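You operate a simulated robot arm through the tools that you are given. There is no shell and no other tool. Be economical: measure what you need, move in short steps, check, and stop when the job is done.

You run a simulated two-armed robot. Do the job below in one go: nothing can be reset, and whatever is moved stays where it is left.

JOB
On the service table, fold the blue cloth in half, so that its two short edges meet.

Only the result counts: the job must be done as asked and must still hold three seconds after the hand-in. Knocking over, shifting, dropping, spilling or breaking anything else fails it. Flat cloth is picked up by pressing the open fingertips on it (5 to 10 N) and closing them slowly along it; thin cloth reads only 2 to 8 mm in the jaws.

ROBOT AND FRAMES
Two 6-joint arms with two-finger parallel grippers on one trunk, on a base that drives. Base frame: it is fixed to the floor where the robot stands at the start and does not move with it; the origin is under the middle of the robot, x ahead of it, y to its left, z up. Units: m, degrees, N and s.
The left shoulder is at the start at [-0.089, 0.177, 0.806], the right one opposite. With the tool pointing down near the work surface each hand reaches from about 0.1 to 0.72 m from the robot's upright axis, wherever it stands, measured 20 degrees to its own side. Places, roughly: service table [0.7, 0.6, 0.9]. Payload 1.57 kg a hand.
The TCP of each hand is the grasp point between the finger pads, 0.03 m short of the fingertips. In the tool frame z runs along the fingers and y along their closing line. The gripper opens to 0.08 m. The fingers are 0.017 m wide and 0.012 m thick; the gripper's body (0.04 by 0.082 m) begins 0.08 m behind the TCP.
Orientation is that of the tool frame in the base frame, as a unit quaternion [x, y, z, w]. With the fingers straight down and closing along the base's y, the tool's x points along the base's -x, its y along +y and its z along -z.

CONTROLS
- The arms move only by the tool play_rows. It takes "left_rows", "right_rows" or both (then of equal length, played together; a hand with none holds still); each is a list of rows, each an object of numbers (a shift or turn left out is 0, a gripper value left out holds the last): "tx", "ty", "tz": the shift along the base's x, y, z in units of 25 mm (1.0 is 25 mm); "rx", "ry", "rz": the turn, a rotation vector about the base's x, y, z in units of 5 degrees (1.0 is 5 degrees). In form: [{"tx": .., "ty": .., "tz": .., "rx": .., "ry": .., "rz": ..}, ...]. A call has 1 to 20 rows; each row shifts and turns the commanded pose from where the row before left it. "left_claw" and "right_claw" are, for a hand that has rows, the closure in counts, from 0 (fully open) to 255 (shut), set as the call begins (left out, the last holds). A call with a number of a shift or a turn outside -1 to 1 is refused whole. Each row takes 0.2 s and may step no farther than 0.05 m and 8.6 degrees from the row before; otherwise, or with a gripper value out of range, the whole call is refused. Where a pose cannot be reached the arm comes as near as it can. A force on the tool above 40 N (or 10 N above the force at the start of the call, whichever is more), or a blocked arm, ends the call early, and 0.2 s more pass. Each finger travels about 0.072 m/s and halts on what it meets, pressing with about 33 N; the grip force reading is that of the motor and also rises with nothing between the fingers. The clock runs only during rows and for 0.2 s after the last one: add rows that do not move to give the fingers time. The reply holds the time, the measured pose of the TCP, the force on the tool along the base axes, the opening and the grip force, in the units named above and with some noise, with the torque about the TCP (base axes, N m) and any sound that the robot's microphone picked up, and new pictures: "show" is both (left out), scene, wrist or none (wrist: the cameras of the hands that moved).
- Cameras (640 x 400 px; columns grow to the right, rows downward): "scene" is now at [0.0364, -0.0142, 1.5275]; the picture's right is [-0.20, -0.98, 0.00], its down [-0.74, 0.15, -0.66] and it looks along [0.64, -0.13, -0.75] (base axes); focal length 290 px, centre (320, 200). "left" rides on the left gripper at [0.072, 0.007, -0.122] in its tool frame; the picture's right is [-0.09, 1.00, 0.00], its down [-0.84, -0.08, -0.54] and it looks along [-0.54, -0.05, 0.84] (tool axes); focal length 238 px, centre (320, 200). "right" rides on the right gripper at [0.072, -0.007, -0.122] in its tool frame; the picture's right is [0.09, 1.00, 0.00], its down [-0.84, 0.08, -0.54] and it looks along [-0.54, 0.05, 0.84] (tool axes); focal length 238 px, centre (320, 200). There is no depth. A picture from a camera that has moved, and an enlarged one, comes with that camera's place and axes in the base frame and with its lens.
- slide_trunk(by): slides the trunk up (or, below 0, down) by that many m; the arms and the scene camera ride with it, the base frame stays. It gives what a move gives, with no picture.
- steer(legs): drives the robot by 1 to 6 legs, each [ahead, left, turn to the left] in m, m and degrees, along the robot's own axes; the way and the turn of a leg run together, so that a leg with both is an arc; at most 1.5 m and 180 degrees a leg. The arms and the cameras ride along, it lands a little off, and it stops where it bumps. It gives what a move gives, and a new picture of the scene camera.
- pan_tilt(pan, tilt): turns the head with the scene camera to pan (to the left, within 143 degrees either way) and tilt (down, from -29 to 69), counted from straight ahead of the robot. It gives what a move gives, and a new picture of the scene camera.
- zoom(camera, box): a new picture of the part [left, top, right, bottom] of that camera's present view, enlarged. No time passes.
- job_done(): hands the job in; it is judged then, once.

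Work in short steps. Places have to be worked out from the pictures, the camera data and where the tool is seen: move nearer, look again, correct. Check each grasp and each placing, and mend what went wrong. You have 120 turns and 260 pictures in all, those below and enlarged ones among them. Open the grippers and draw the arms clear of the work before you hand the job in, unless the task says otherwise; then end with one line.

The tools are called by a JSON object that holds its "api" and its "payload". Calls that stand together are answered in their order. play_rows: Moves the arms, as the interface text tells. Its arguments: {"type":"object","properties":{"left_rows":{"type":"array"},"left_claw":{"type":"number"},"right_rows":{"type":"array"},"right_claw":{"type":"number"},"show":{"type":"string","enum":["both","scene","wrist","none"]}},"required":[]} The other tools are called the same way: slide_trunk (by) slides the trunk up or down; steer (legs) drives the base; pan_tilt (pan, tilt) turns the head that bears the scene camera; zoom (camera, box) takes an enlarged picture of a part of a camera's view; job_done () hands the job in.

At the start:

```text
t: 0.0
left_tcp_pos: [0.5337, -0.0201, 1.0387]
left_tcp_rot: [0.0, 1.0, 0.0, 0.0]
left_ft_force: [0.0, -0.5, -0.2]
left_ft_torque: [0.01, -0.01, -0.02]
left_gripper_width: 0.08
left_finger_force: 0.1
right_tcp_pos: [0.3345, -0.3002, 1.0055]
right_tcp_rot: [0.0, 1.0, 0.0, -0.001]
right_ft_force: [-0.1, -0.2, -0.6]
right_ft_torque: [0.0, -0.03, -0.04]
right_gripper_width: 0.0801
right_finger_force: 0.1
trunk travel left (down, up): [-0.25, 0.078]
robot x, y, heading: [0.0002, -0.0004, -0.1]
head pan, tilt: [-11.6, 48.9]
```

scene: 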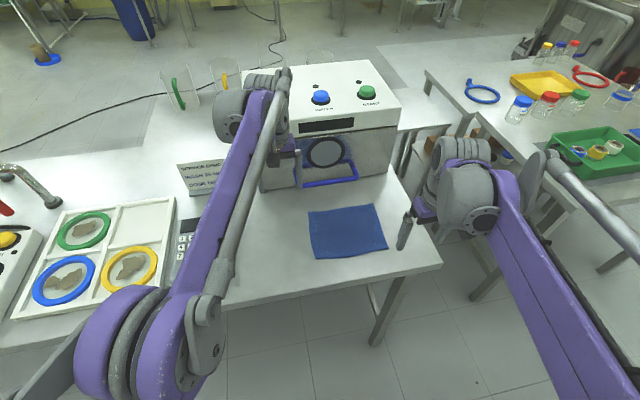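
right: 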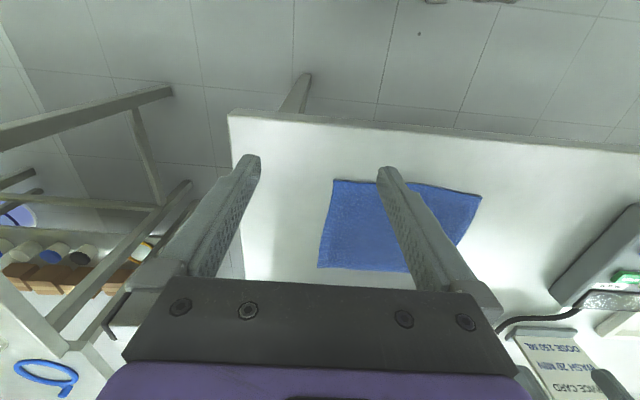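
left: 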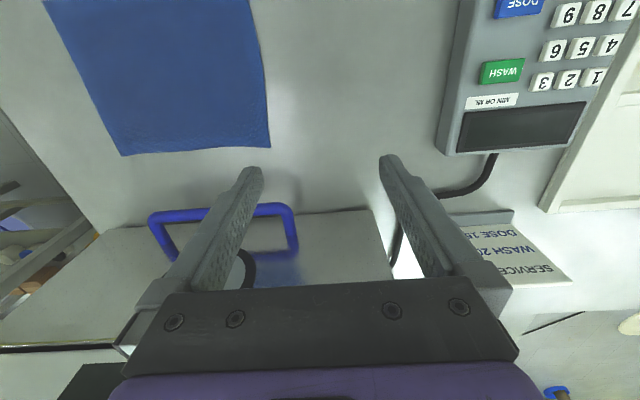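

The cloth appears to lie with its long sides along y (about 0.19 m) and its short sides along x (about 0.15 m). I'll zoom in to get its corners more exactly.

{"api": "zoom", "payload": {"camera": "scene", "box": [240, 130, 440, 280]}}

{"api": "zoom", "payload": {"camera": "right", "box": [220, 100, 520, 290]}}

```text
2.67 times, centred on (340, 205) of scene
camera zoom: at [0.0364, -0.0142, 1.5275], right [-0.2, -0.98, 0.0], down [-0.74, 0.15, -0.66], along [0.64, -0.13, -0.75], focal length 772 px, centre (267, 187)
```

zoom: 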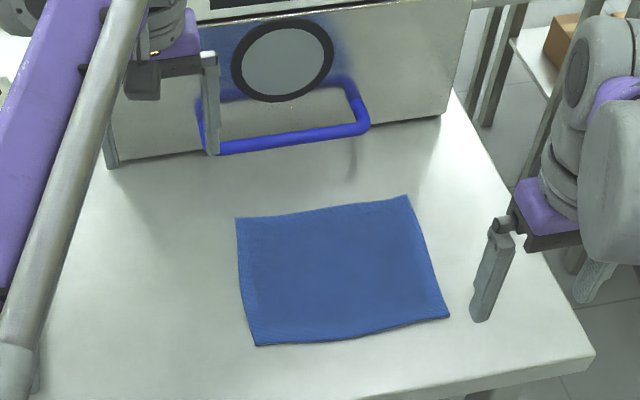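

```text
2.11 times, centred on (370, 195) of right
camera zoom: at [0.2622, -0.3055, 1.1269], right [-0.09, 1.0, 0.0], down [0.84, 0.08, 0.54], along [0.54, 0.05, -0.84], focal length 502 px, centre (215, 210)
```

zoom: 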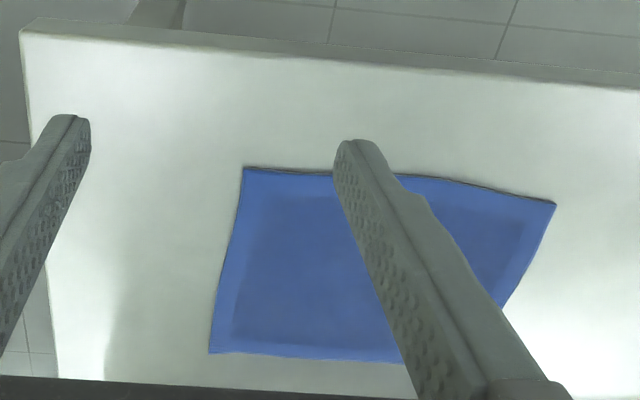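

From two views the table surface triangulates to about z = 0.86. The cloth corners are about A(.568,-.087), B(.562,-.283), C(.401,-.275) and D(.409,-.077). I'll bring the right hand over the near end of short edge B–C, partly closed, and stay above the cloth.

{"api": "play_rows", "payload": {"right_rows": [{"tx": 0.9, "ty": 0.5}, {"tx": 0.9, "ty": 0.5}, {"tx": 0.9, "ty": 0.5}, {"tx": 0.9, "ty": 0.5}, {"tz": -1}, {"tz": -1}, {"tz": -0.8}, {}], "right_claw": 159}}

```text
t: 1.8
left_tcp_pos: [0.5325, -0.0196, 1.0379]
left_tcp_rot: [0.0, 1.0, 0.001, 0.0]
left_ft_force: [-0.2, 1.0, -0.6]
left_ft_torque: [0.02, -0.02, -0.01]
left_gripper_width: 0.0801
left_finger_force: 0.0
right_tcp_pos: [0.4244, -0.2508, 0.9358]
right_tcp_rot: [0.001, 1.0, 0.0, 0.001]
right_ft_force: [0.1, 0.2, 0.3]
right_ft_torque: [0.04, -0.02, -0.04]
right_gripper_width: 0.0302
right_finger_force: 0.1
trunk travel left (down, up): [-0.25, 0.078]
robot x, y, heading: [-0.0005, -0.0004, -0.2]
head pan, tilt: [-11.6, 48.9]
camera scene: at [0.0362, -0.0142, 1.5275], right [-0.2, -0.98, 0.0], down [-0.74, 0.15, -0.66], along [0.64, -0.13, -0.75], focal length 290 px, centre (320, 200)
camera right: at [0.353, -0.2574, 1.0571], right [-0.09, 1.0, 0.0], down [0.84, 0.08, 0.54], along [0.54, 0.05, -0.84], focal length 238 px, centre (320, 200)
```

scene: 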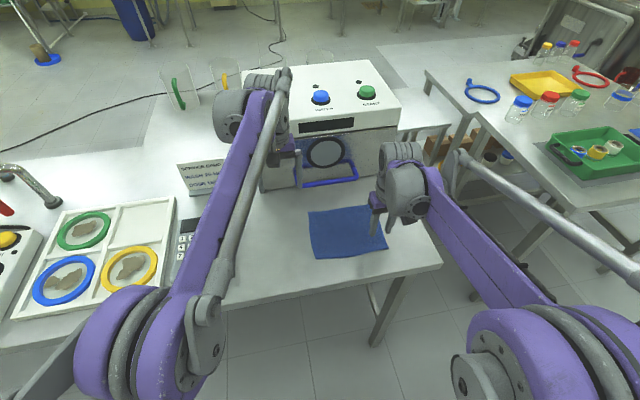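
right: 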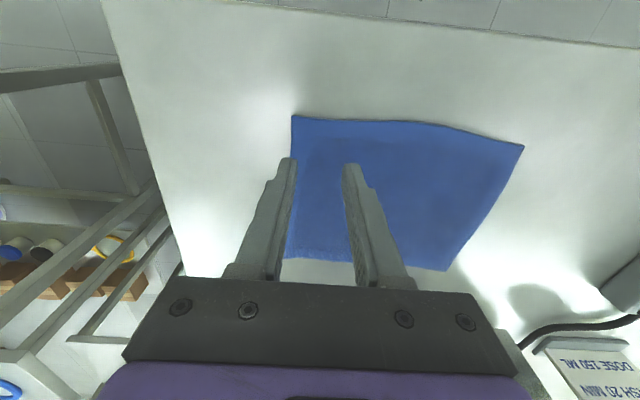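

The wrist housings are bulky, so I'll check their extents before bringing the left hand alongside.

{"api": "zoom", "payload": {"camera": "scene", "box": [200, 60, 480, 270]}}

```text
1.90 times, centred on (340, 165) of scene
camera zoom: at [0.0362, -0.0142, 1.5275], right [-0.2, -0.98, 0.0], down [-0.74, 0.15, -0.66], along [0.64, -0.13, -0.75], focal length 552 px, centre (282, 267)
```

zoom: 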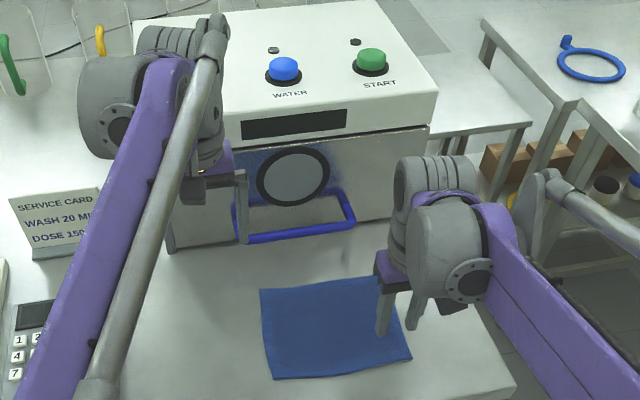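

The wrists would sit too close if both hands pointed straight down. I'll tilt the right hand 30° so its wrist leans back toward the robot, then bring the left hand vertically over the far end of the same edge.

{"api": "play_rows", "payload": {"right_rows": [{"ry": -1, "tx": -0.1}, {"ry": -1, "tx": -0.1}, {"ry": -1, "tx": -0.1}, {"ry": -1, "tx": -0.1}, {"ry": -1, "tx": -0.1}, {"ry": -1, "tx": -0.1}, {}, {}, {}, {}, {}, {}], "left_rows": [{}, {}, {}, {}, {"ty": -0.8}, {"ty": -0.9}, {"ty": -0.9}, {"ty": -0.9}, {"ty": -0.9}, {"ty": -0.9}, {}, {}], "left_claw": 159}}

```text
t: 4.4
left_tcp_pos: [0.5323, -0.1537, 1.0401]
left_tcp_rot: [0.0, 1.0, 0.0, 0.0]
left_ft_force: [0.5, -0.4, 0.1]
left_ft_torque: [0.01, 0.04, -0.01]
left_gripper_width: 0.0299
left_finger_force: 0.1
right_tcp_pos: [0.408, -0.2499, 0.9357]
right_tcp_rot: [0.0, 0.966, 0.0, 0.26]
right_ft_force: [-0.1, -0.6, 0.5]
right_ft_torque: [-0.01, -0.01, -0.02]
right_gripper_width: 0.03
right_finger_force: 0.0
trunk travel left (down, up): [-0.25, 0.078]
robot x, y, heading: [-0.001, -0.0029, 0.2]
head pan, tilt: [-11.6, 48.9]
camera scene: at [0.0365, -0.0145, 1.5275], right [-0.2, -0.98, 0.0], down [-0.74, 0.15, -0.66], along [0.64, -0.13, -0.75], focal length 290 px, centre (320, 200)
camera right: at [0.2855, -0.2566, 1.0041], right [-0.08, 1.0, -0.05], down [0.45, 0.08, 0.89], along [0.89, 0.05, -0.46], focal length 238 px, centre (320, 200)
camera left: at [0.4617, -0.1464, 1.161], right [0.09, 1.0, 0.0], down [0.84, -0.08, 0.54], along [0.54, -0.05, -0.84], focal length 238 px, centre (320, 200)
```

scene: 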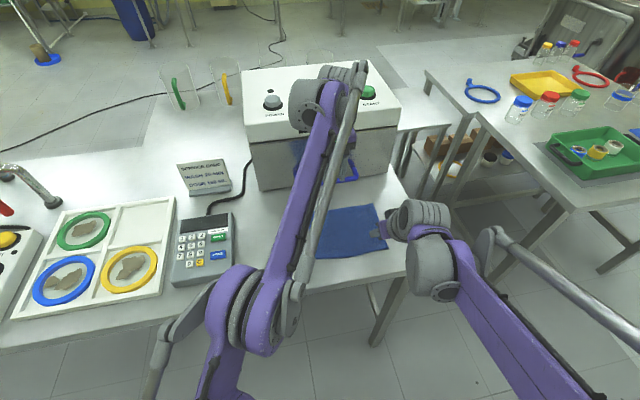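
right: 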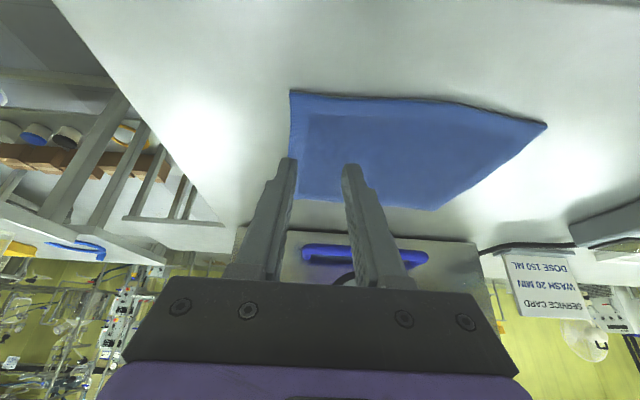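
left: 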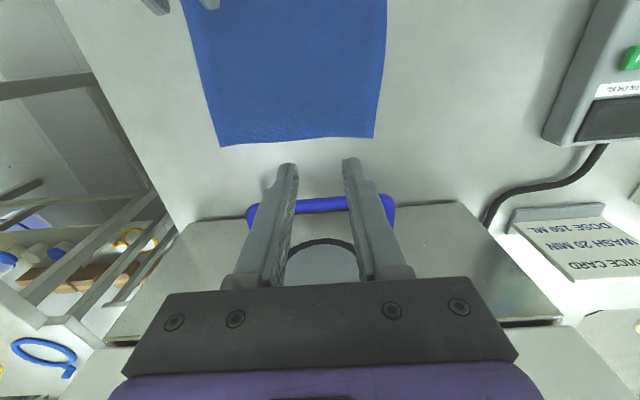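

The corner estimates agree: B is about (.559,-.283) and A about (.563,-.087). I'll move the left hand to (.536,-.252) and lower it to hover like the right one.

{"api": "play_rows", "payload": {"left_rows": [{"ty": -0.98, "tx": 0.04}, {"ty": -0.98, "tx": 0.04}, {"ty": -0.98, "tx": 0.04}, {"ty": -0.98, "tx": 0.04}, {"tz": -1}, {"tz": -1}, {"tz": -1}, {"tz": -1}, {}]}}

```text
t: 6.4
left_tcp_pos: [0.5051, -0.2195, 0.9206]
left_tcp_rot: [0.0, 1.0, 0.0, -0.001]
left_ft_force: [-1.0, 0.2, 0.5]
left_ft_torque: [-0.02, -0.03, -0.05]
left_gripper_width: 0.0299
left_finger_force: 0.0
left hand out of reach, approached as far as the arm can: row 1, 2, 3, 4
right_tcp_pos: [0.4093, -0.2505, 0.9357]
right_tcp_rot: [0.0, 0.966, 0.0, 0.259]
right_ft_force: [-0.2, 0.3, -0.1]
right_ft_torque: [-0.02, 0.01, -0.01]
right_gripper_width: 0.0301
right_finger_force: 0.0
trunk travel left (down, up): [-0.25, 0.078]
robot x, y, heading: [0.001, -0.0018, -0.0]
head pan, tilt: [-11.6, 48.9]
camera scene: at [0.0362, -0.0142, 1.5275], right [-0.2, -0.98, 0.0], down [-0.74, 0.15, -0.66], along [0.64, -0.13, -0.75], focal length 290 px, centre (320, 200)
camera left: at [0.4325, -0.2137, 1.0417], right [0.09, 1.0, 0.0], down [0.84, -0.08, 0.54], along [0.54, -0.05, -0.84], focal length 238 px, centre (320, 200)
```

scene: 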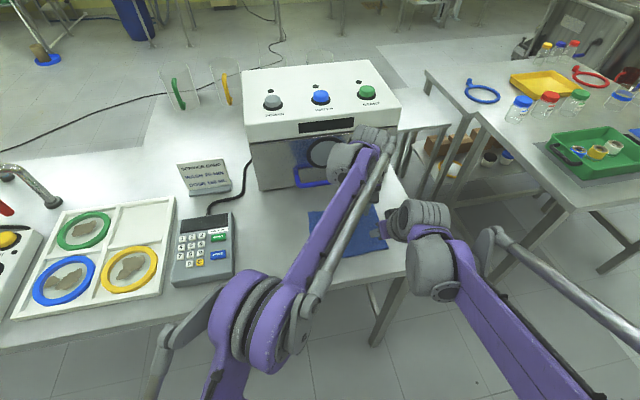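
left: 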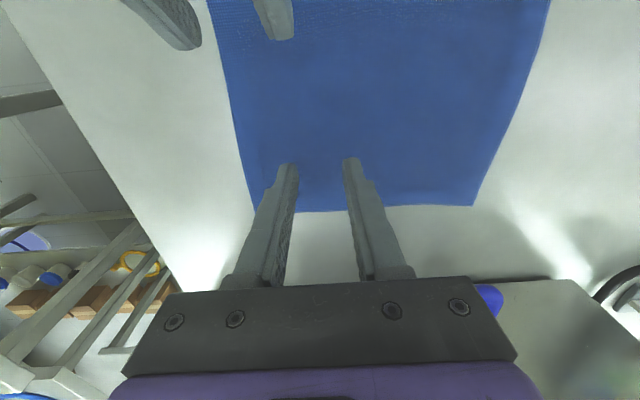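

The left arm is at its reach limit across the body. I'll strafe the base 0.08 m to the right, since the hands hover clear of the cloth, and then re-aim.

{"api": "steer", "payload": {"legs": [[0.0, -0.08, 0]]}}

```text
t: 7.8
left_tcp_pos: [0.5048, -0.302, 0.9206]
left_tcp_rot: [0.0, 1.0, 0.0, 0.001]
left_ft_force: [-0.6, -0.3, -0.1]
left_ft_torque: [0.01, 0.02, -0.02]
left_gripper_width: 0.0301
left_finger_force: 0.0
right_tcp_pos: [0.4077, -0.3332, 0.9354]
right_tcp_rot: [-0.001, 0.966, 0.0, 0.258]
right_ft_force: [0.3, 0.0, -0.2]
right_ft_torque: [0.02, -0.02, 0.02]
right_gripper_width: 0.0302
right_finger_force: 0.1
trunk travel left (down, up): [-0.25, 0.078]
robot x, y, heading: [0.0019, -0.0837, -0.0]
head pan, tilt: [-11.6, 48.9]
camera scene: at [0.0364, -0.0964, 1.5275], right [-0.2, -0.98, 0.0], down [-0.74, 0.15, -0.66], along [0.64, -0.13, -0.75], focal length 290 px, centre (320, 200)
```

scene: 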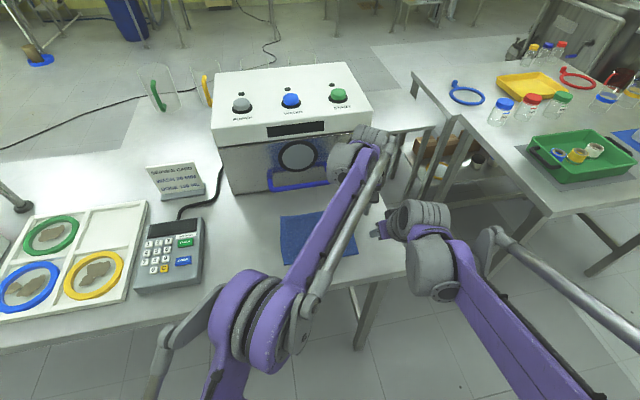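

The base is now at y = -0.084. I'll bring both hands back over the edge strip, left to (.536,-.252) and right to (.410,-.250), and lower both to just above the cloth.

{"api": "play_rows", "payload": {"left_rows": [{"tx": 0.31, "ty": 0.5}, {"tx": 0.31, "ty": 0.5}, {"tx": 0.31, "ty": 0.5}, {"tx": 0.31, "ty": 0.5}, {}, {}], "right_rows": [{"ty": 0.83}, {"ty": 0.83}, {"ty": 0.83}, {"ty": 0.83, "tx": 0.1}, {"tz": -0.8}, {}]}}

```text
t: 9.2
left_tcp_pos: [0.5357, -0.2508, 0.9201]
left_tcp_rot: [0.001, 1.0, 0.0, 0.0]
left_ft_force: [-0.8, 0.2, 0.9]
left_ft_torque: [-0.02, -0.04, 0.03]
left_gripper_width: 0.0302
left_finger_force: 0.1
right_tcp_pos: [0.4128, -0.2492, 0.9151]
right_tcp_rot: [0.0, 0.966, 0.0, 0.259]
right_ft_force: [-0.6, 0.8, 0.6]
right_ft_torque: [-0.02, 0.01, 0.0]
right_gripper_width: 0.0299
right_finger_force: 0.2
trunk travel left (down, up): [-0.25, 0.078]
robot x, y, heading: [-0.0005, -0.085, 0.2]
head pan, tilt: [-11.6, 48.9]
camera scene: at [0.0362, -0.0958, 1.5275], right [-0.2, -0.98, 0.0], down [-0.74, 0.15, -0.66], along [0.64, -0.13, -0.75], focal length 290 px, centre (320, 200)
camera right: at [0.29, -0.2553, 0.9838], right [-0.08, 1.0, -0.05], down [0.45, 0.08, 0.89], along [0.89, 0.05, -0.46], focal length 238 px, centre (320, 200)
camera left: at [0.464, -0.2447, 1.0411], right [0.09, 1.0, 0.0], down [0.84, -0.08, 0.54], along [0.54, -0.05, -0.84], focal length 238 px, centre (320, 200)
```

scene: 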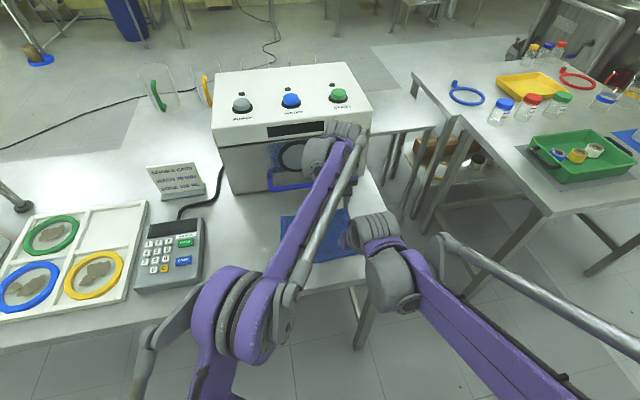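
right: 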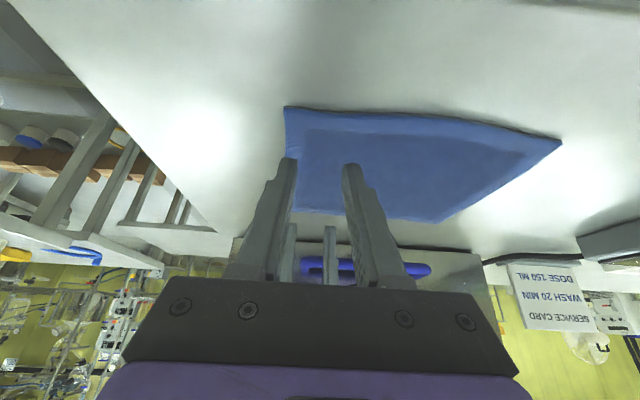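
left: 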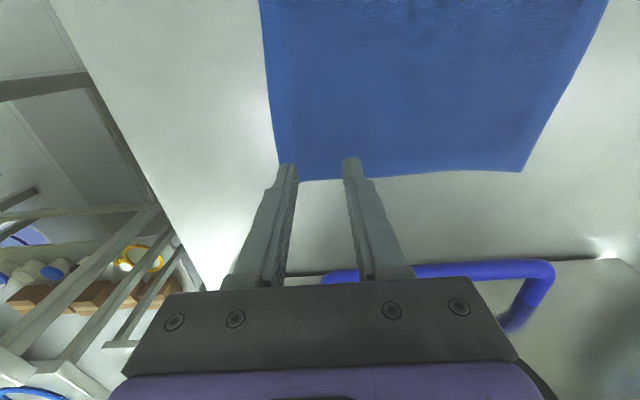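

Both hands are in place. I'll go down in small steps to find contact by force.

{"api": "play_rows", "payload": {"left_rows": [{"tz": -0.4}, {"tz": -0.3}, {}], "right_rows": [{"tz": -0.3}, {"tz": -0.2}, {}], "show": "none"}}

```text
t: 10.0
left_tcp_pos: [0.5366, -0.2508, 0.9031]
left_tcp_rot: [-0.001, 1.0, 0.0, 0.0]
left_ft_force: [0.6, -0.5, 0.6]
left_ft_torque: [-0.02, 0.0, -0.02]
left_gripper_width: 0.0301
left_finger_force: 0.0
right_tcp_pos: [0.4123, -0.2499, 0.9035]
right_tcp_rot: [0.001, 0.966, 0.0, 0.259]
right_ft_force: [0.2, -0.5, 0.8]
right_ft_torque: [0.0, 0.01, 0.01]
right_gripper_width: 0.03
right_finger_force: 0.0
trunk travel left (down, up): [-0.25, 0.078]
robot x, y, heading: [-0.0016, -0.0784, 0.1]
head pan, tilt: [-11.6, 48.9]
```

No contact yet. I'll keep going down in 2–3 mm steps.

{"api": "play_rows", "payload": {"left_rows": [{"tz": -0.1}, {"tz": -0.1}, {}], "right_rows": [{"tz": -0.1}, {"tz": -0.1}, {}], "show": "none"}}

{"api": "play_rows", "payload": {"left_rows": [{"tz": -0.08}, {}], "right_rows": [{"tz": -0.08}, {}], "show": "none"}}

```text
t: 10.8
left_tcp_pos: [0.5365, -0.251, 0.8967]
left_tcp_rot: [-0.001, 1.0, -0.001, -0.001]
left_ft_force: [0.0, 0.8, 0.3]
left_ft_torque: [0.0, 0.02, -0.01]
left_gripper_width: 0.0301
left_finger_force: 0.0
right_tcp_pos: [0.4122, -0.2503, 0.8974]
right_tcp_rot: [0.0, 0.966, 0.0, 0.259]
right_ft_force: [0.6, 0.6, -0.1]
right_ft_torque: [0.01, 0.01, 0.02]
right_gripper_width: 0.0301
right_finger_force: 0.0
trunk travel left (down, up): [-0.25, 0.078]
robot x, y, heading: [-0.0011, -0.079, -0.2]
head pan, tilt: [-11.6, 48.9]
```

```text
t: 11.4
left_tcp_pos: [0.5356, -0.2522, 0.8959]
left_tcp_rot: [0.0, 1.0, 0.0, 0.0]
left_ft_force: [-0.4, 0.5, 0.4]
left_ft_torque: [-0.02, -0.05, -0.01]
left_gripper_width: 0.0299
left_finger_force: 0.1
right_tcp_pos: [0.4116, -0.2498, 0.8969]
right_tcp_rot: [0.001, 0.966, 0.0, 0.258]
right_ft_force: [0.3, 0.4, -0.5]
right_ft_torque: [0.01, 0.01, -0.03]
right_gripper_width: 0.0301
right_finger_force: 0.0
trunk travel left (down, up): [-0.25, 0.078]
robot x, y, heading: [-0.0013, -0.0797, 0.2]
head pan, tilt: [-11.6, 48.9]
```

Still free. Continuing down.

{"api": "play_rows", "payload": {"left_rows": [{"tz": -0.08}, {}], "right_rows": [{"tz": -0.08}, {}], "show": "none"}}

{"api": "play_rows", "payload": {"left_rows": [{"tz": -0.08}, {}], "right_rows": [{"tz": -0.08}, {}], "show": "wrist"}}

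```text
t: 12.0
left_tcp_pos: [0.5371, -0.2513, 0.8944]
left_tcp_rot: [0.0, 1.0, 0.0, 0.0]
left_ft_force: [0.2, -1.0, 3.8]
left_ft_torque: [0.01, 0.01, 0.02]
left_gripper_width: 0.0301
left_finger_force: 0.0
right_tcp_pos: [0.4112, -0.2509, 0.8946]
right_tcp_rot: [0.0, 0.966, 0.0, 0.259]
right_ft_force: [0.9, -0.4, 1.4]
right_ft_torque: [0.02, -0.01, 0.01]
right_gripper_width: 0.0301
right_finger_force: 0.1
trunk travel left (down, up): [-0.25, 0.078]
robot x, y, heading: [0.0, -0.0816, 0.3]
head pan, tilt: [-11.6, 48.9]
```

```text
t: 12.6
left_tcp_pos: [0.5352, -0.2512, 0.8929]
left_tcp_rot: [0.0, 1.0, 0.0, 0.001]
left_ft_force: [3.1, -1.8, 14.4]
left_ft_torque: [-0.04, -0.03, -0.03]
left_gripper_width: 0.03
left_finger_force: 0.1
right_tcp_pos: [0.411, -0.2501, 0.8927]
right_tcp_rot: [-0.001, 0.966, 0.0, 0.259]
right_ft_force: [0.6, 0.3, 9.0]
right_ft_torque: [-0.01, -0.09, -0.03]
right_gripper_width: 0.0301
right_finger_force: 0.1
trunk travel left (down, up): [-0.25, 0.078]
robot x, y, heading: [-0.0034, -0.0828, -0.1]
head pan, tilt: [-11.6, 48.9]
camera right: at [0.2879, -0.2559, 0.9615], right [-0.08, 1.0, -0.05], down [0.45, 0.08, 0.89], along [0.89, 0.05, -0.46], focal length 238 px, centre (320, 200)
camera left: at [0.4636, -0.2447, 1.0144], right [0.09, 1.0, 0.0], down [0.84, -0.08, 0.54], along [0.54, -0.05, -0.84], focal length 238 px, centre (320, 200)
```

right: 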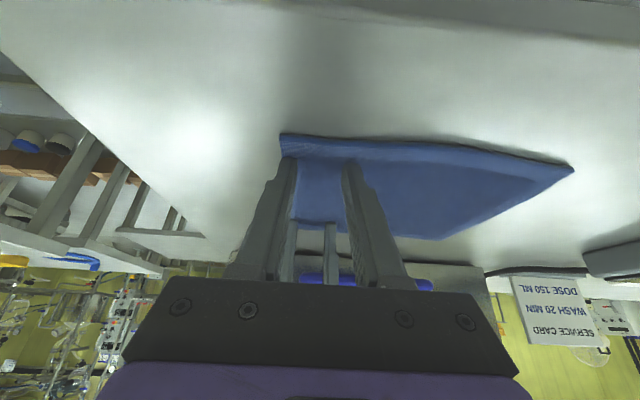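
left: 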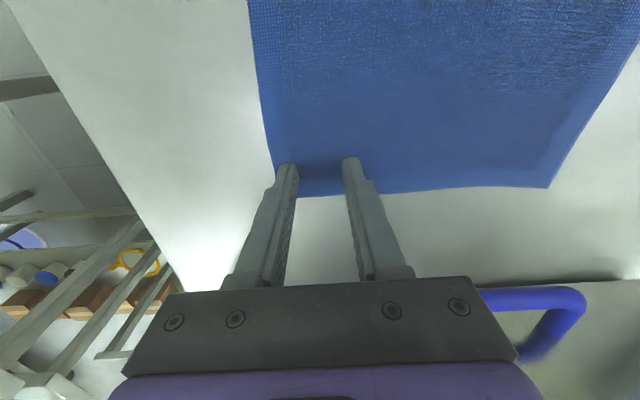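

Both hands are in contact, left 14 N and right 9 N. I'll ease the left up slightly and close both slowly.

{"api": "play_rows", "payload": {"left_rows": [{"tz": -0.0}, {"tz": 0.02}], "right_rows": [{}, {}], "left_claw": 180, "right_claw": 180, "show": "none"}}

{"api": "play_rows", "payload": {"left_rows": [{}, {}], "right_rows": [{}, {}], "left_claw": 200, "right_claw": 200, "show": "wrist"}}

```text
t: 13.2
left_tcp_pos: [0.5344, -0.2504, 0.8928]
left_tcp_rot: [-0.001, 1.0, 0.0, 0.001]
left_ft_force: [1.2, 0.5, 10.3]
left_ft_torque: [0.05, -0.03, 0.02]
left_gripper_width: 0.022
left_finger_force: 0.1
right_tcp_pos: [0.4096, -0.2499, 0.8914]
right_tcp_rot: [-0.001, 0.966, 0.001, 0.26]
right_ft_force: [-0.4, 0.0, 12.5]
right_ft_torque: [0.0, -0.06, 0.05]
right_gripper_width: 0.0219
right_finger_force: 0.2
trunk travel left (down, up): [-0.25, 0.078]
robot x, y, heading: [0.0, -0.0843, 0.0]
head pan, tilt: [-11.6, 48.9]
```

```text
t: 13.8
left_tcp_pos: [0.5347, -0.2505, 0.8937]
left_tcp_rot: [0.0, 1.0, 0.0, 0.001]
left_ft_force: [-0.2, -0.8, 9.0]
left_ft_torque: [0.02, 0.02, 0.05]
left_gripper_width: 0.0156
left_finger_force: 0.0
right_tcp_pos: [0.4104, -0.2501, 0.8925]
right_tcp_rot: [0.0, 0.966, 0.001, 0.26]
right_ft_force: [-0.4, -0.3, 12.3]
right_ft_torque: [-0.01, -0.15, 0.04]
right_gripper_width: 0.0154
right_finger_force: 0.0
trunk travel left (down, up): [-0.25, 0.078]
robot x, y, heading: [0.0026, -0.0848, 0.1]
head pan, tilt: [-11.6, 48.9]
camera right: at [0.2876, -0.2557, 0.9613], right [-0.08, 1.0, -0.05], down [0.45, 0.08, 0.89], along [0.89, 0.05, -0.46], focal length 238 px, centre (320, 200)
camera left: at [0.4627, -0.245, 1.0147], right [0.09, 1.0, 0.0], down [0.84, -0.08, 0.54], along [0.54, -0.05, -0.84], focal length 238 px, centre (320, 200)
```

right: 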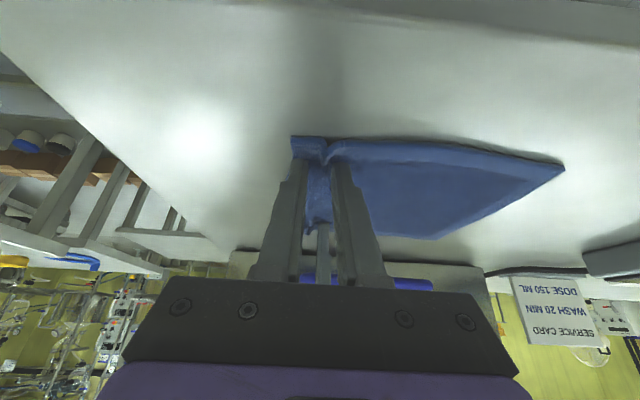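
left: 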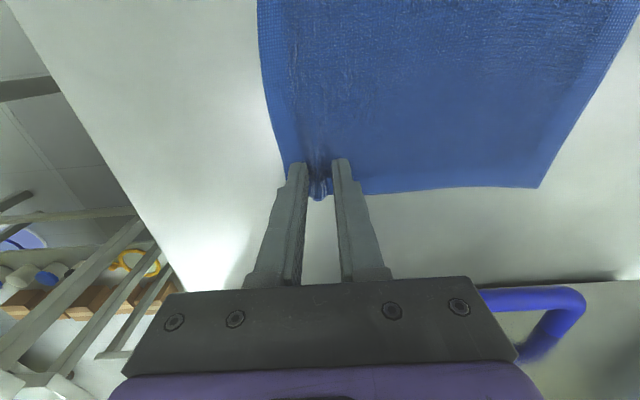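

The cloth is bunching up between the fingers as it should. I'll finish closing slowly.

{"api": "play_rows", "payload": {"left_rows": [{}, {}], "right_rows": [{}, {}], "left_claw": 220, "right_claw": 220, "show": "none"}}

{"api": "play_rows", "payload": {"left_rows": [{}, {}, {}], "right_rows": [{}, {}, {}], "left_claw": 255, "right_claw": 255, "show": "wrist"}}

```text
t: 14.4
left_tcp_pos: [0.5329, -0.2504, 0.8927]
left_tcp_rot: [0.0, 1.0, -0.001, 0.0]
left_ft_force: [-0.4, 0.1, 9.5]
left_ft_torque: [0.01, 0.0, 0.01]
left_gripper_width: 0.0099
left_finger_force: 0.1
right_tcp_pos: [0.4098, -0.2507, 0.8936]
right_tcp_rot: [-0.002, 0.966, 0.001, 0.26]
right_ft_force: [0.3, 0.2, 12.4]
right_ft_torque: [0.03, -0.11, 0.01]
right_gripper_width: 0.0097
right_finger_force: 0.0
trunk travel left (down, up): [-0.25, 0.078]
robot x, y, heading: [-0.0015, -0.0835, -0.2]
head pan, tilt: [-11.6, 48.9]
```

```text
t: 15.2
left_tcp_pos: [0.5347, -0.2522, 0.8937]
left_tcp_rot: [0.0, 1.0, 0.0, 0.001]
left_ft_force: [-1.1, -1.6, 7.6]
left_ft_torque: [-0.09, 0.05, 0.02]
left_gripper_width: 0.0035
left_finger_force: 24.8
right_tcp_pos: [0.4105, -0.2497, 0.8936]
right_tcp_rot: [-0.002, 0.966, 0.001, 0.26]
right_ft_force: [-0.5, 0.7, 13.0]
right_ft_torque: [0.01, -0.12, 0.03]
right_gripper_width: 0.0038
right_finger_force: 25.0
trunk travel left (down, up): [-0.25, 0.078]
robot x, y, heading: [0.0024, -0.0846, 0.1]
head pan, tilt: [-11.6, 48.9]
camera right: at [0.2876, -0.2556, 0.9613], right [-0.08, 1.0, -0.05], down [0.45, 0.08, 0.89], along [0.89, 0.05, -0.46], focal length 238 px, centre (320, 200)
camera left: at [0.4628, -0.245, 1.0147], right [0.09, 1.0, 0.0], down [0.84, -0.08, 0.54], along [0.54, -0.05, -0.84], focal length 238 px, centre (320, 200)
```

right: 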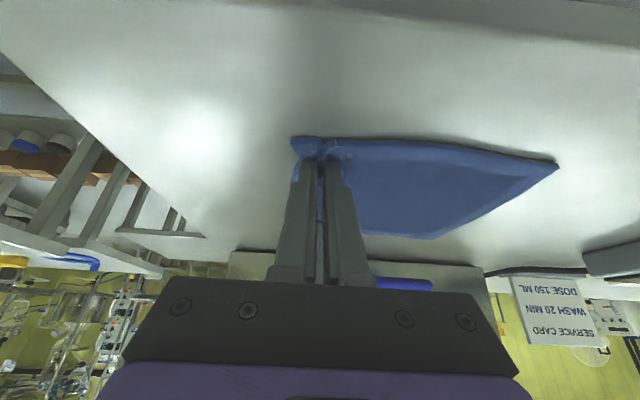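
left: 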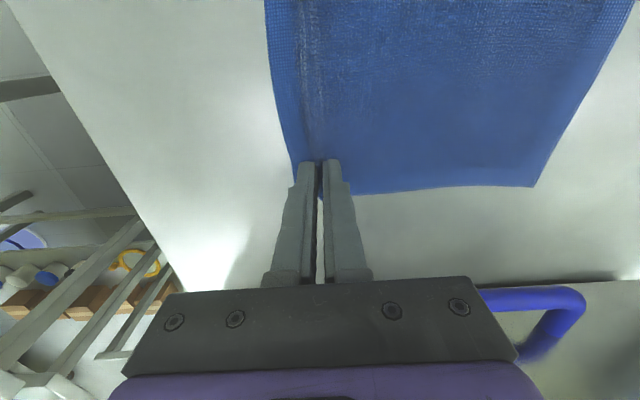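

Both hands hold the cloth, reading 3.5 and 3.8 mm. I'll lift both together along the first part of the folding arc and check.

{"api": "play_rows", "payload": {"left_rows": [{"tz": 0.5}, {"tz": 0.5, "ty": 0.2}, {"tz": 0.5, "ty": 0.4}, {"tz": 0.4, "ty": 0.6}, {}], "right_rows": [{"tz": 0.5}, {"tz": 0.5, "ty": 0.2}, {"tz": 0.5, "ty": 0.4}, {"tz": 0.4, "ty": 0.6}, {}]}}

```text
t: 16.4
left_tcp_pos: [0.5358, -0.2219, 0.9391]
left_tcp_rot: [0.0, 1.0, 0.0, 0.0]
left_ft_force: [-0.1, 0.0, 0.0]
left_ft_torque: [0.02, -0.03, -0.02]
left_gripper_width: 0.0037
left_finger_force: 24.6
right_tcp_pos: [0.4123, -0.2203, 0.939]
right_tcp_rot: [-0.001, 0.966, 0.0, 0.259]
right_ft_force: [0.8, -0.5, 0.5]
right_ft_torque: [-0.01, 0.03, 0.0]
right_gripper_width: 0.0034
right_finger_force: 23.8
trunk travel left (down, up): [-0.25, 0.078]
robot x, y, heading: [-0.0005, -0.0848, -0.3]
head pan, tilt: [-11.6, 48.9]
camera scene: at [0.0366, -0.0965, 1.5275], right [-0.2, -0.98, 0.0], down [-0.74, 0.15, -0.66], along [0.64, -0.13, -0.75], focal length 290 px, centre (320, 200)
camera right: at [0.2901, -0.2268, 1.0079], right [-0.08, 1.0, -0.05], down [0.45, 0.08, 0.89], along [0.89, 0.05, -0.46], focal length 238 px, centre (320, 200)
camera left: at [0.4652, -0.2162, 1.0601], right [0.09, 1.0, 0.0], down [0.84, -0.08, 0.54], along [0.54, -0.05, -0.84], focal length 238 px, centre (320, 200)
```

scene: 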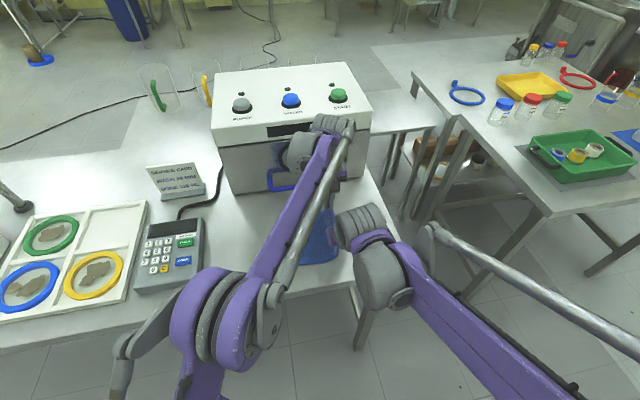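
right: 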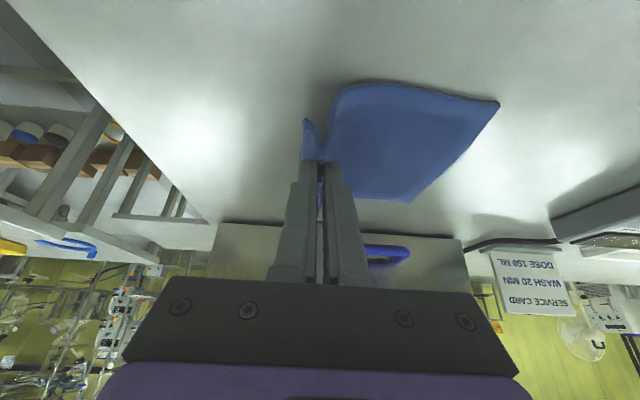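
left: 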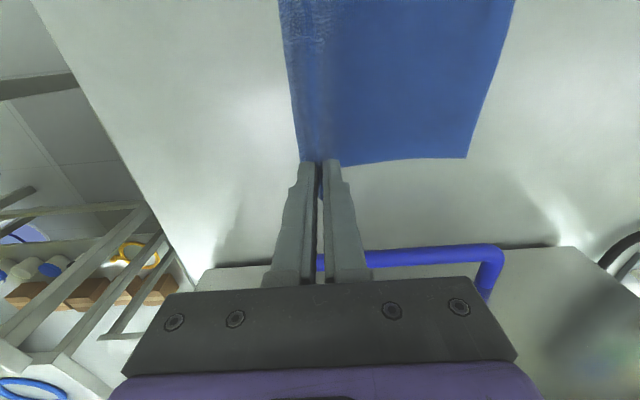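

The edge is raised cleanly, and the far edge A–D still rests at y ≈ -0.096. I'll continue over the fold line, tilting both hands so the gripped hem lays over.

{"api": "play_rows", "payload": {"left_rows": [{"tz": 0.14, "ty": 0.46, "rx": -1}, {"tz": 0.14, "ty": 0.46, "rx": -1}, {"tz": 0.14, "ty": 0.46, "rx": -1}, {"tz": 0.14, "ty": 0.46, "rx": -1}, {}], "right_rows": [{"tz": 0.14, "ty": 0.46, "rx": -1}, {"tz": 0.14, "ty": 0.46, "rx": -1}, {"tz": 0.14, "ty": 0.46, "rx": -1}, {"tz": 0.14, "ty": 0.46, "rx": -1}, {}]}}

```text
t: 17.6
left_tcp_pos: [0.537, -0.1765, 0.9545]
left_tcp_rot: [0.0, 0.985, -0.175, 0.0]
left_ft_force: [-1.4, -0.6, 0.8]
left_ft_torque: [0.05, 0.02, -0.03]
left_gripper_width: 0.0038
left_finger_force: 24.1
right_tcp_pos: [0.4117, -0.1737, 0.9546]
right_tcp_rot: [-0.046, 0.951, -0.168, 0.254]
right_ft_force: [0.7, -0.9, -0.9]
right_ft_torque: [0.04, -0.01, 0.04]
right_gripper_width: 0.0035
right_finger_force: 24.5
trunk travel left (down, up): [-0.25, 0.078]
robot x, y, heading: [0.0008, -0.0814, 0.0]
head pan, tilt: [-11.6, 48.9]
camera scene: at [0.0363, -0.0968, 1.5275], right [-0.2, -0.98, 0.0], down [-0.74, 0.15, -0.66], along [0.64, -0.13, -0.75], focal length 290 px, centre (320, 200)
camera right: at [0.2886, -0.1554, 1.0206], right [-0.08, 0.92, -0.38], down [0.45, 0.38, 0.81], along [0.89, -0.11, -0.45], focal length 238 px, centre (320, 200)
camera left: at [0.4657, -0.1293, 1.0658], right [0.09, 0.94, -0.34], down [0.84, 0.11, 0.54], along [0.54, -0.33, -0.77], focal length 238 px, centre (320, 200)
```

scene: 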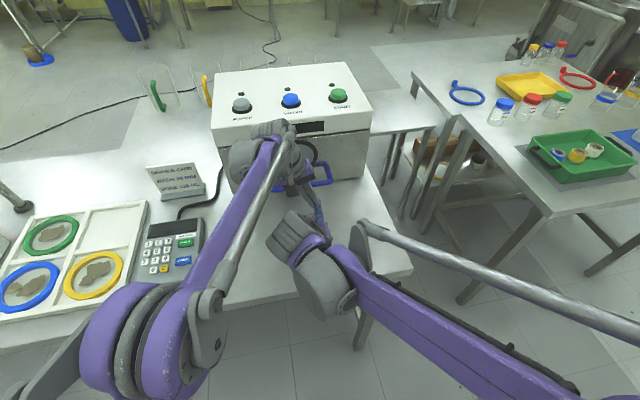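
right: 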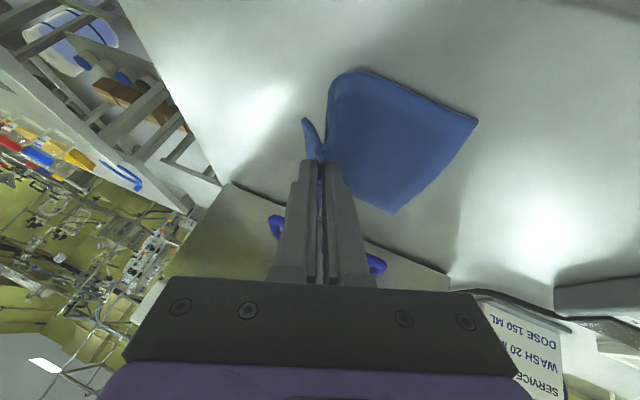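
left: 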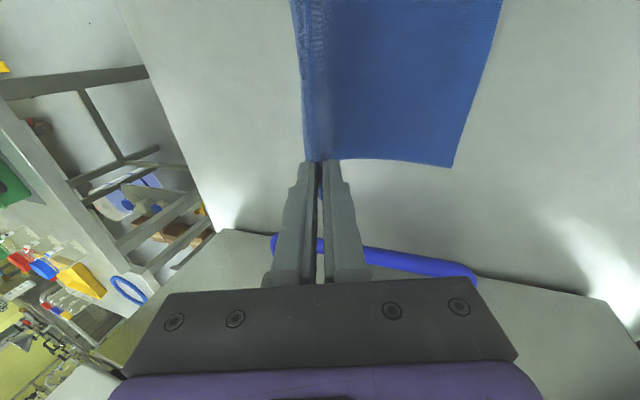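

A–D has not moved. I'll carry on over and start coming down with more tilt.

{"api": "play_rows", "payload": {"left_rows": [{"tz": -0.1, "ty": 0.45, "rx": -1}, {"tz": -0.1, "ty": 0.45, "rx": -1}, {"tz": -0.2, "ty": 0.45, "rx": -1}, {"tz": -0.2, "ty": 0.45, "rx": -1}, {}], "right_rows": [{"tz": -0.1, "ty": 0.45, "rx": -1}, {"tz": -0.1, "ty": 0.45, "rx": -1}, {"tz": -0.2, "ty": 0.45, "rx": -1}, {"tz": -0.2, "ty": 0.45, "rx": -1}, {}]}}

```text
t: 18.8
left_tcp_pos: [0.5357, -0.1316, 0.9378]
left_tcp_rot: [0.0, 0.94, -0.342, -0.001]
left_ft_force: [-1.2, -0.3, 0.2]
left_ft_torque: [0.11, 0.07, -0.03]
left_gripper_width: 0.0033
left_finger_force: 25.1
right_tcp_pos: [0.41, -0.1273, 0.9376]
right_tcp_rot: [-0.089, 0.908, -0.33, 0.243]
right_ft_force: [1.0, -0.1, -0.8]
right_ft_torque: [0.03, -0.02, 0.02]
right_gripper_width: 0.0033
right_finger_force: 24.6
trunk travel left (down, up): [-0.25, 0.078]
robot x, y, heading: [0.0007, -0.0813, -0.2]
head pan, tilt: [-11.6, 48.9]
camera scene: at [0.036, -0.0968, 1.5275], right [-0.2, -0.98, 0.0], down [-0.74, 0.15, -0.66], along [0.64, -0.13, -0.75], focal length 290 px, centre (320, 200)
camera right: at [0.2869, -0.0875, 0.9953], right [-0.08, 0.73, -0.68], down [0.45, 0.63, 0.63], along [0.89, -0.26, -0.38], focal length 238 px, centre (320, 200)
camera left: at [0.4642, -0.0478, 1.0269], right [0.09, 0.76, -0.64], down [0.84, 0.29, 0.46], along [0.54, -0.58, -0.61], focal length 238 px, centre (320, 200)
```

scene: 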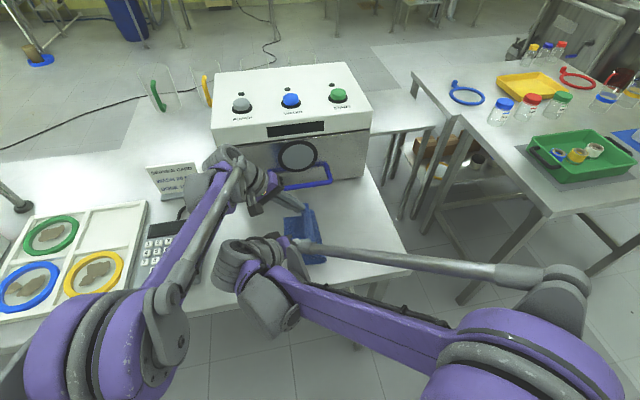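
right: 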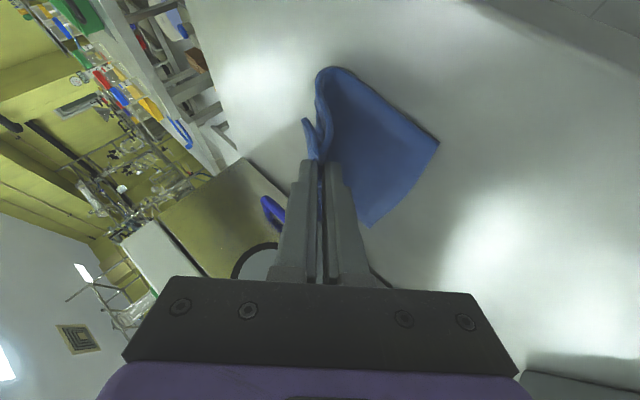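
left: 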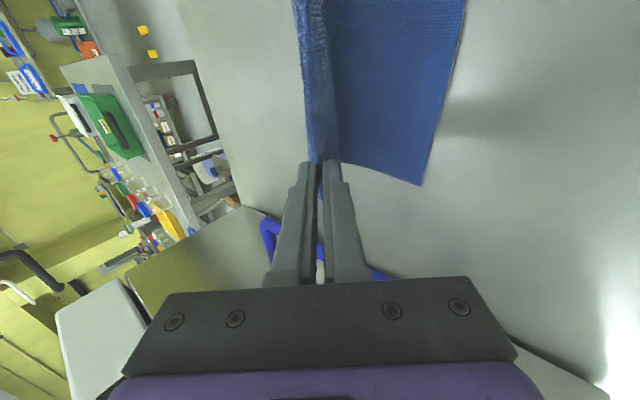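

The fold is forming and A–D is still at -0.096. I'll lower to about 25 mm above the table near the target edge with a little more tilt.

{"api": "play_rows", "payload": {"left_rows": [{"tz": -0.4, "ty": 0.28, "rx": -1}, {"tz": -0.4, "ty": 0.28, "rx": -1}, {"tz": -0.4, "ty": 0.28, "rx": -1}, {}], "right_rows": [{"tz": -0.4, "ty": 0.28, "rx": -1}, {"tz": -0.4, "ty": 0.28, "rx": -1}, {"tz": -0.4, "ty": 0.28, "rx": -1}, {}]}}

{"api": "zoom", "payload": {"camera": "scene", "box": [220, 140, 380, 280]}}

{"api": "zoom", "payload": {"camera": "right", "box": [240, 40, 480, 240]}}

```text
t: 19.8
left_tcp_pos: [0.5351, -0.1122, 0.9078]
left_tcp_rot: [0.0, 0.887, -0.462, 0.0]
left_ft_force: [0.3, -0.1, 0.8]
left_ft_torque: [0.06, 0.03, -0.02]
left_gripper_width: 0.0034
left_finger_force: 24.1
right_tcp_pos: [0.4103, -0.1085, 0.9065]
right_tcp_rot: [-0.12, 0.857, -0.446, 0.229]
right_ft_force: [0.3, 0.6, 0.3]
right_ft_torque: [0.08, -0.01, 0.03]
right_gripper_width: 0.0032
right_finger_force: 24.3
trunk travel left (down, up): [-0.25, 0.078]
robot x, y, heading: [0.0035, -0.0806, 0.0]
head pan, tilt: [-11.6, 48.9]
camera scene: at [0.0359, -0.0967, 1.5275], right [-0.2, -0.98, 0.0], down [-0.74, 0.15, -0.66], along [0.64, -0.13, -0.75], focal length 290 px, centre (320, 200)
camera right: at [0.2872, -0.0544, 0.9528], right [-0.08, 0.53, -0.84], down [0.45, 0.77, 0.45], along [0.89, -0.35, -0.3], focal length 238 px, centre (320, 200)
camera left: at [0.4636, -0.0081, 0.9724], right [0.09, 0.57, -0.82], down [0.84, 0.4, 0.37], along [0.54, -0.72, -0.44], focal length 238 px, centre (320, 200)
```

scene: 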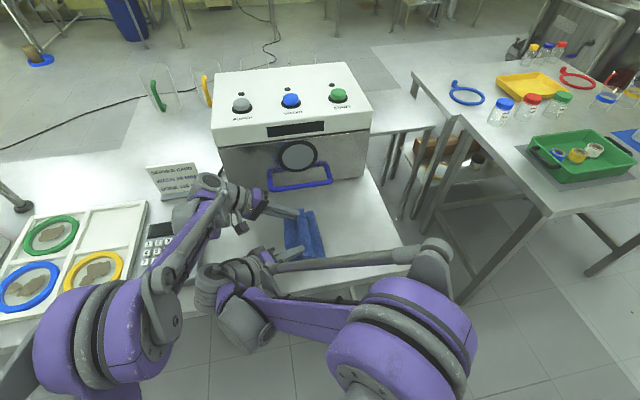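
right: 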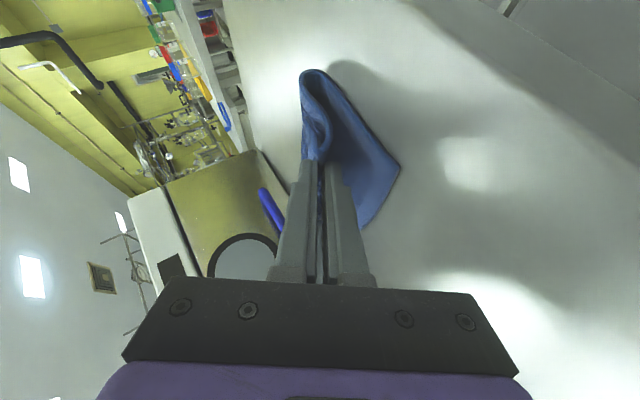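
left: 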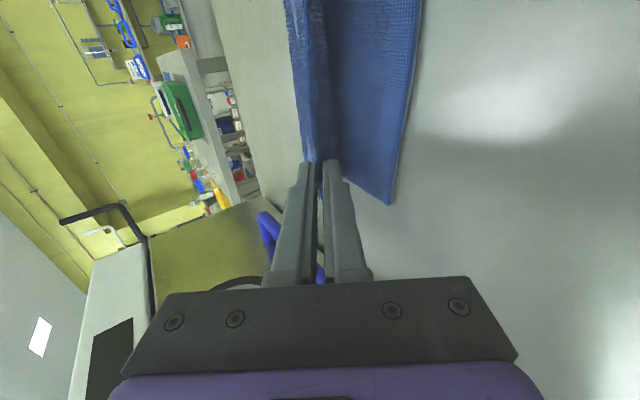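

```text
2.86 times, centred on (300, 210) of scene
camera zoom: at [0.0359, -0.0967, 1.5275], right [-0.2, -0.98, 0.0], down [-0.74, 0.15, -0.66], along [0.64, -0.13, -0.75], focal length 828 px, centre (377, 171)
```

zoom: 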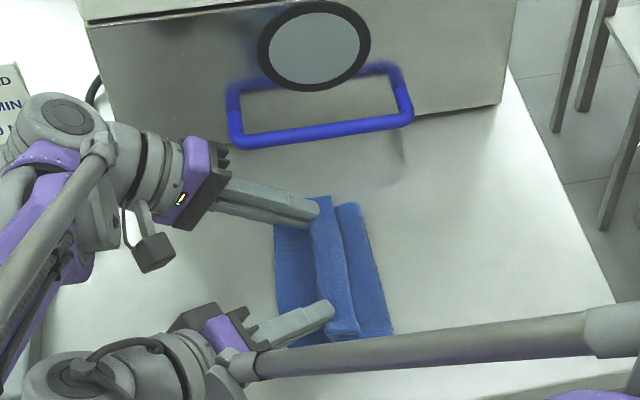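

```text
2.00 times, centred on (360, 140) of right
camera zoom: at [0.2872, -0.0544, 0.9528], right [-0.08, 0.53, -0.84], down [0.45, 0.77, 0.45], along [0.89, -0.35, -0.3], focal length 477 px, centre (240, 320)
```

zoom: 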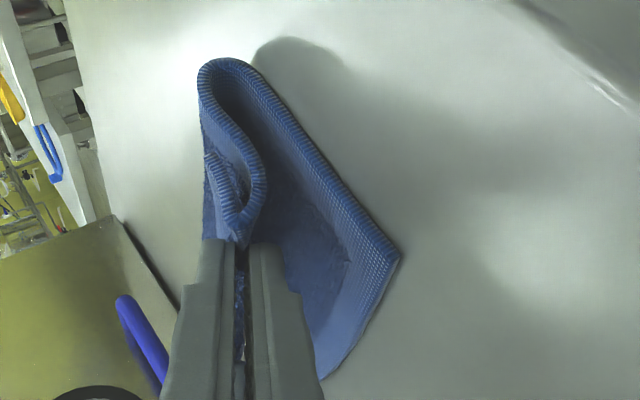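

The loop and hem look as expected, with the short flap lying on top, pointing back. I'll lower 10 mm and open slowly so the ridge can relax, then see how it lies.

{"api": "play_rows", "payload": {"left_rows": [{"tz": -0.2}, {"tz": -0.2}, {}], "right_rows": [{"tz": -0.2}, {"tz": -0.2}, {}], "show": "none"}}

{"api": "play_rows", "payload": {"left_rows": [{}, {}, {}], "right_rows": [{}, {}, {}], "left_claw": 190, "right_claw": 190, "show": "none"}}

{"api": "zoom", "payload": {"camera": "scene", "box": [220, 140, 380, 280]}}

{"api": "zoom", "payload": {"camera": "right", "box": [240, 40, 480, 240]}}

```text
t: 20.6
left_tcp_pos: [0.5352, -0.1109, 0.8993]
left_tcp_rot: [0.0, 0.887, -0.462, 0.0]
left_ft_force: [-1.2, 0.3, -0.7]
left_ft_torque: [0.1, -0.02, 0.0]
left_gripper_width: 0.0035
left_finger_force: 23.9
right_tcp_pos: [0.4104, -0.1073, 0.8987]
right_tcp_rot: [-0.12, 0.857, -0.446, 0.229]
right_ft_force: [0.0, -1.0, 0.1]
right_ft_torque: [0.03, -0.02, 0.04]
right_gripper_width: 0.0033
right_finger_force: 24.2
trunk travel left (down, up): [-0.25, 0.078]
robot x, y, heading: [0.0007, -0.0814, -0.1]
head pan, tilt: [-11.6, 48.9]
```

```text
t: 21.4
left_tcp_pos: [0.5356, -0.1098, 0.8991]
left_tcp_rot: [-0.001, 0.887, -0.462, 0.0]
left_ft_force: [-1.0, -1.3, -0.4]
left_ft_torque: [0.0, 0.01, -0.01]
left_gripper_width: 0.0203
left_finger_force: 0.2
right_tcp_pos: [0.41, -0.1074, 0.8993]
right_tcp_rot: [-0.119, 0.857, -0.446, 0.23]
right_ft_force: [0.0, 0.1, 0.6]
right_ft_torque: [-0.02, -0.03, -0.01]
right_gripper_width: 0.0201
right_finger_force: 0.0
trunk travel left (down, up): [-0.25, 0.078]
robot x, y, heading: [0.004, -0.0832, 0.1]
head pan, tilt: [-11.6, 48.9]
```

```text
2.86 times, centred on (300, 210) of scene
camera zoom: at [0.0364, -0.0961, 1.5275], right [-0.2, -0.98, 0.0], down [-0.74, 0.15, -0.66], along [0.64, -0.13, -0.75], focal length 828 px, centre (377, 171)
```

zoom: 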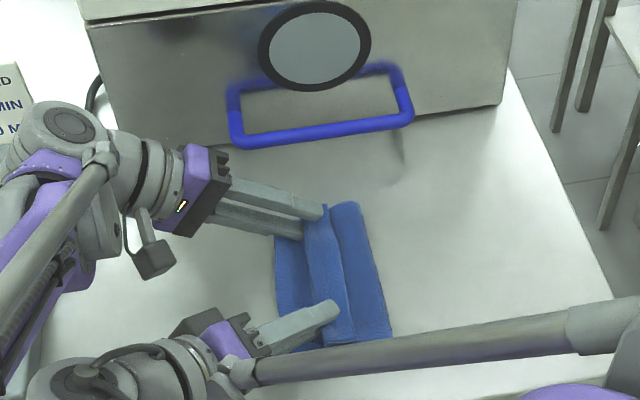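

```text
2.00 times, centred on (360, 140) of right
camera zoom: at [0.288, -0.0537, 0.9436], right [-0.08, 0.53, -0.84], down [0.45, 0.77, 0.45], along [0.89, -0.35, -0.3], focal length 477 px, centre (240, 320)
```

zoom: 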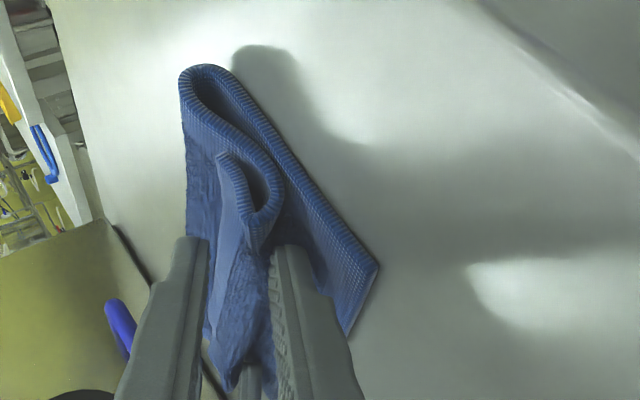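

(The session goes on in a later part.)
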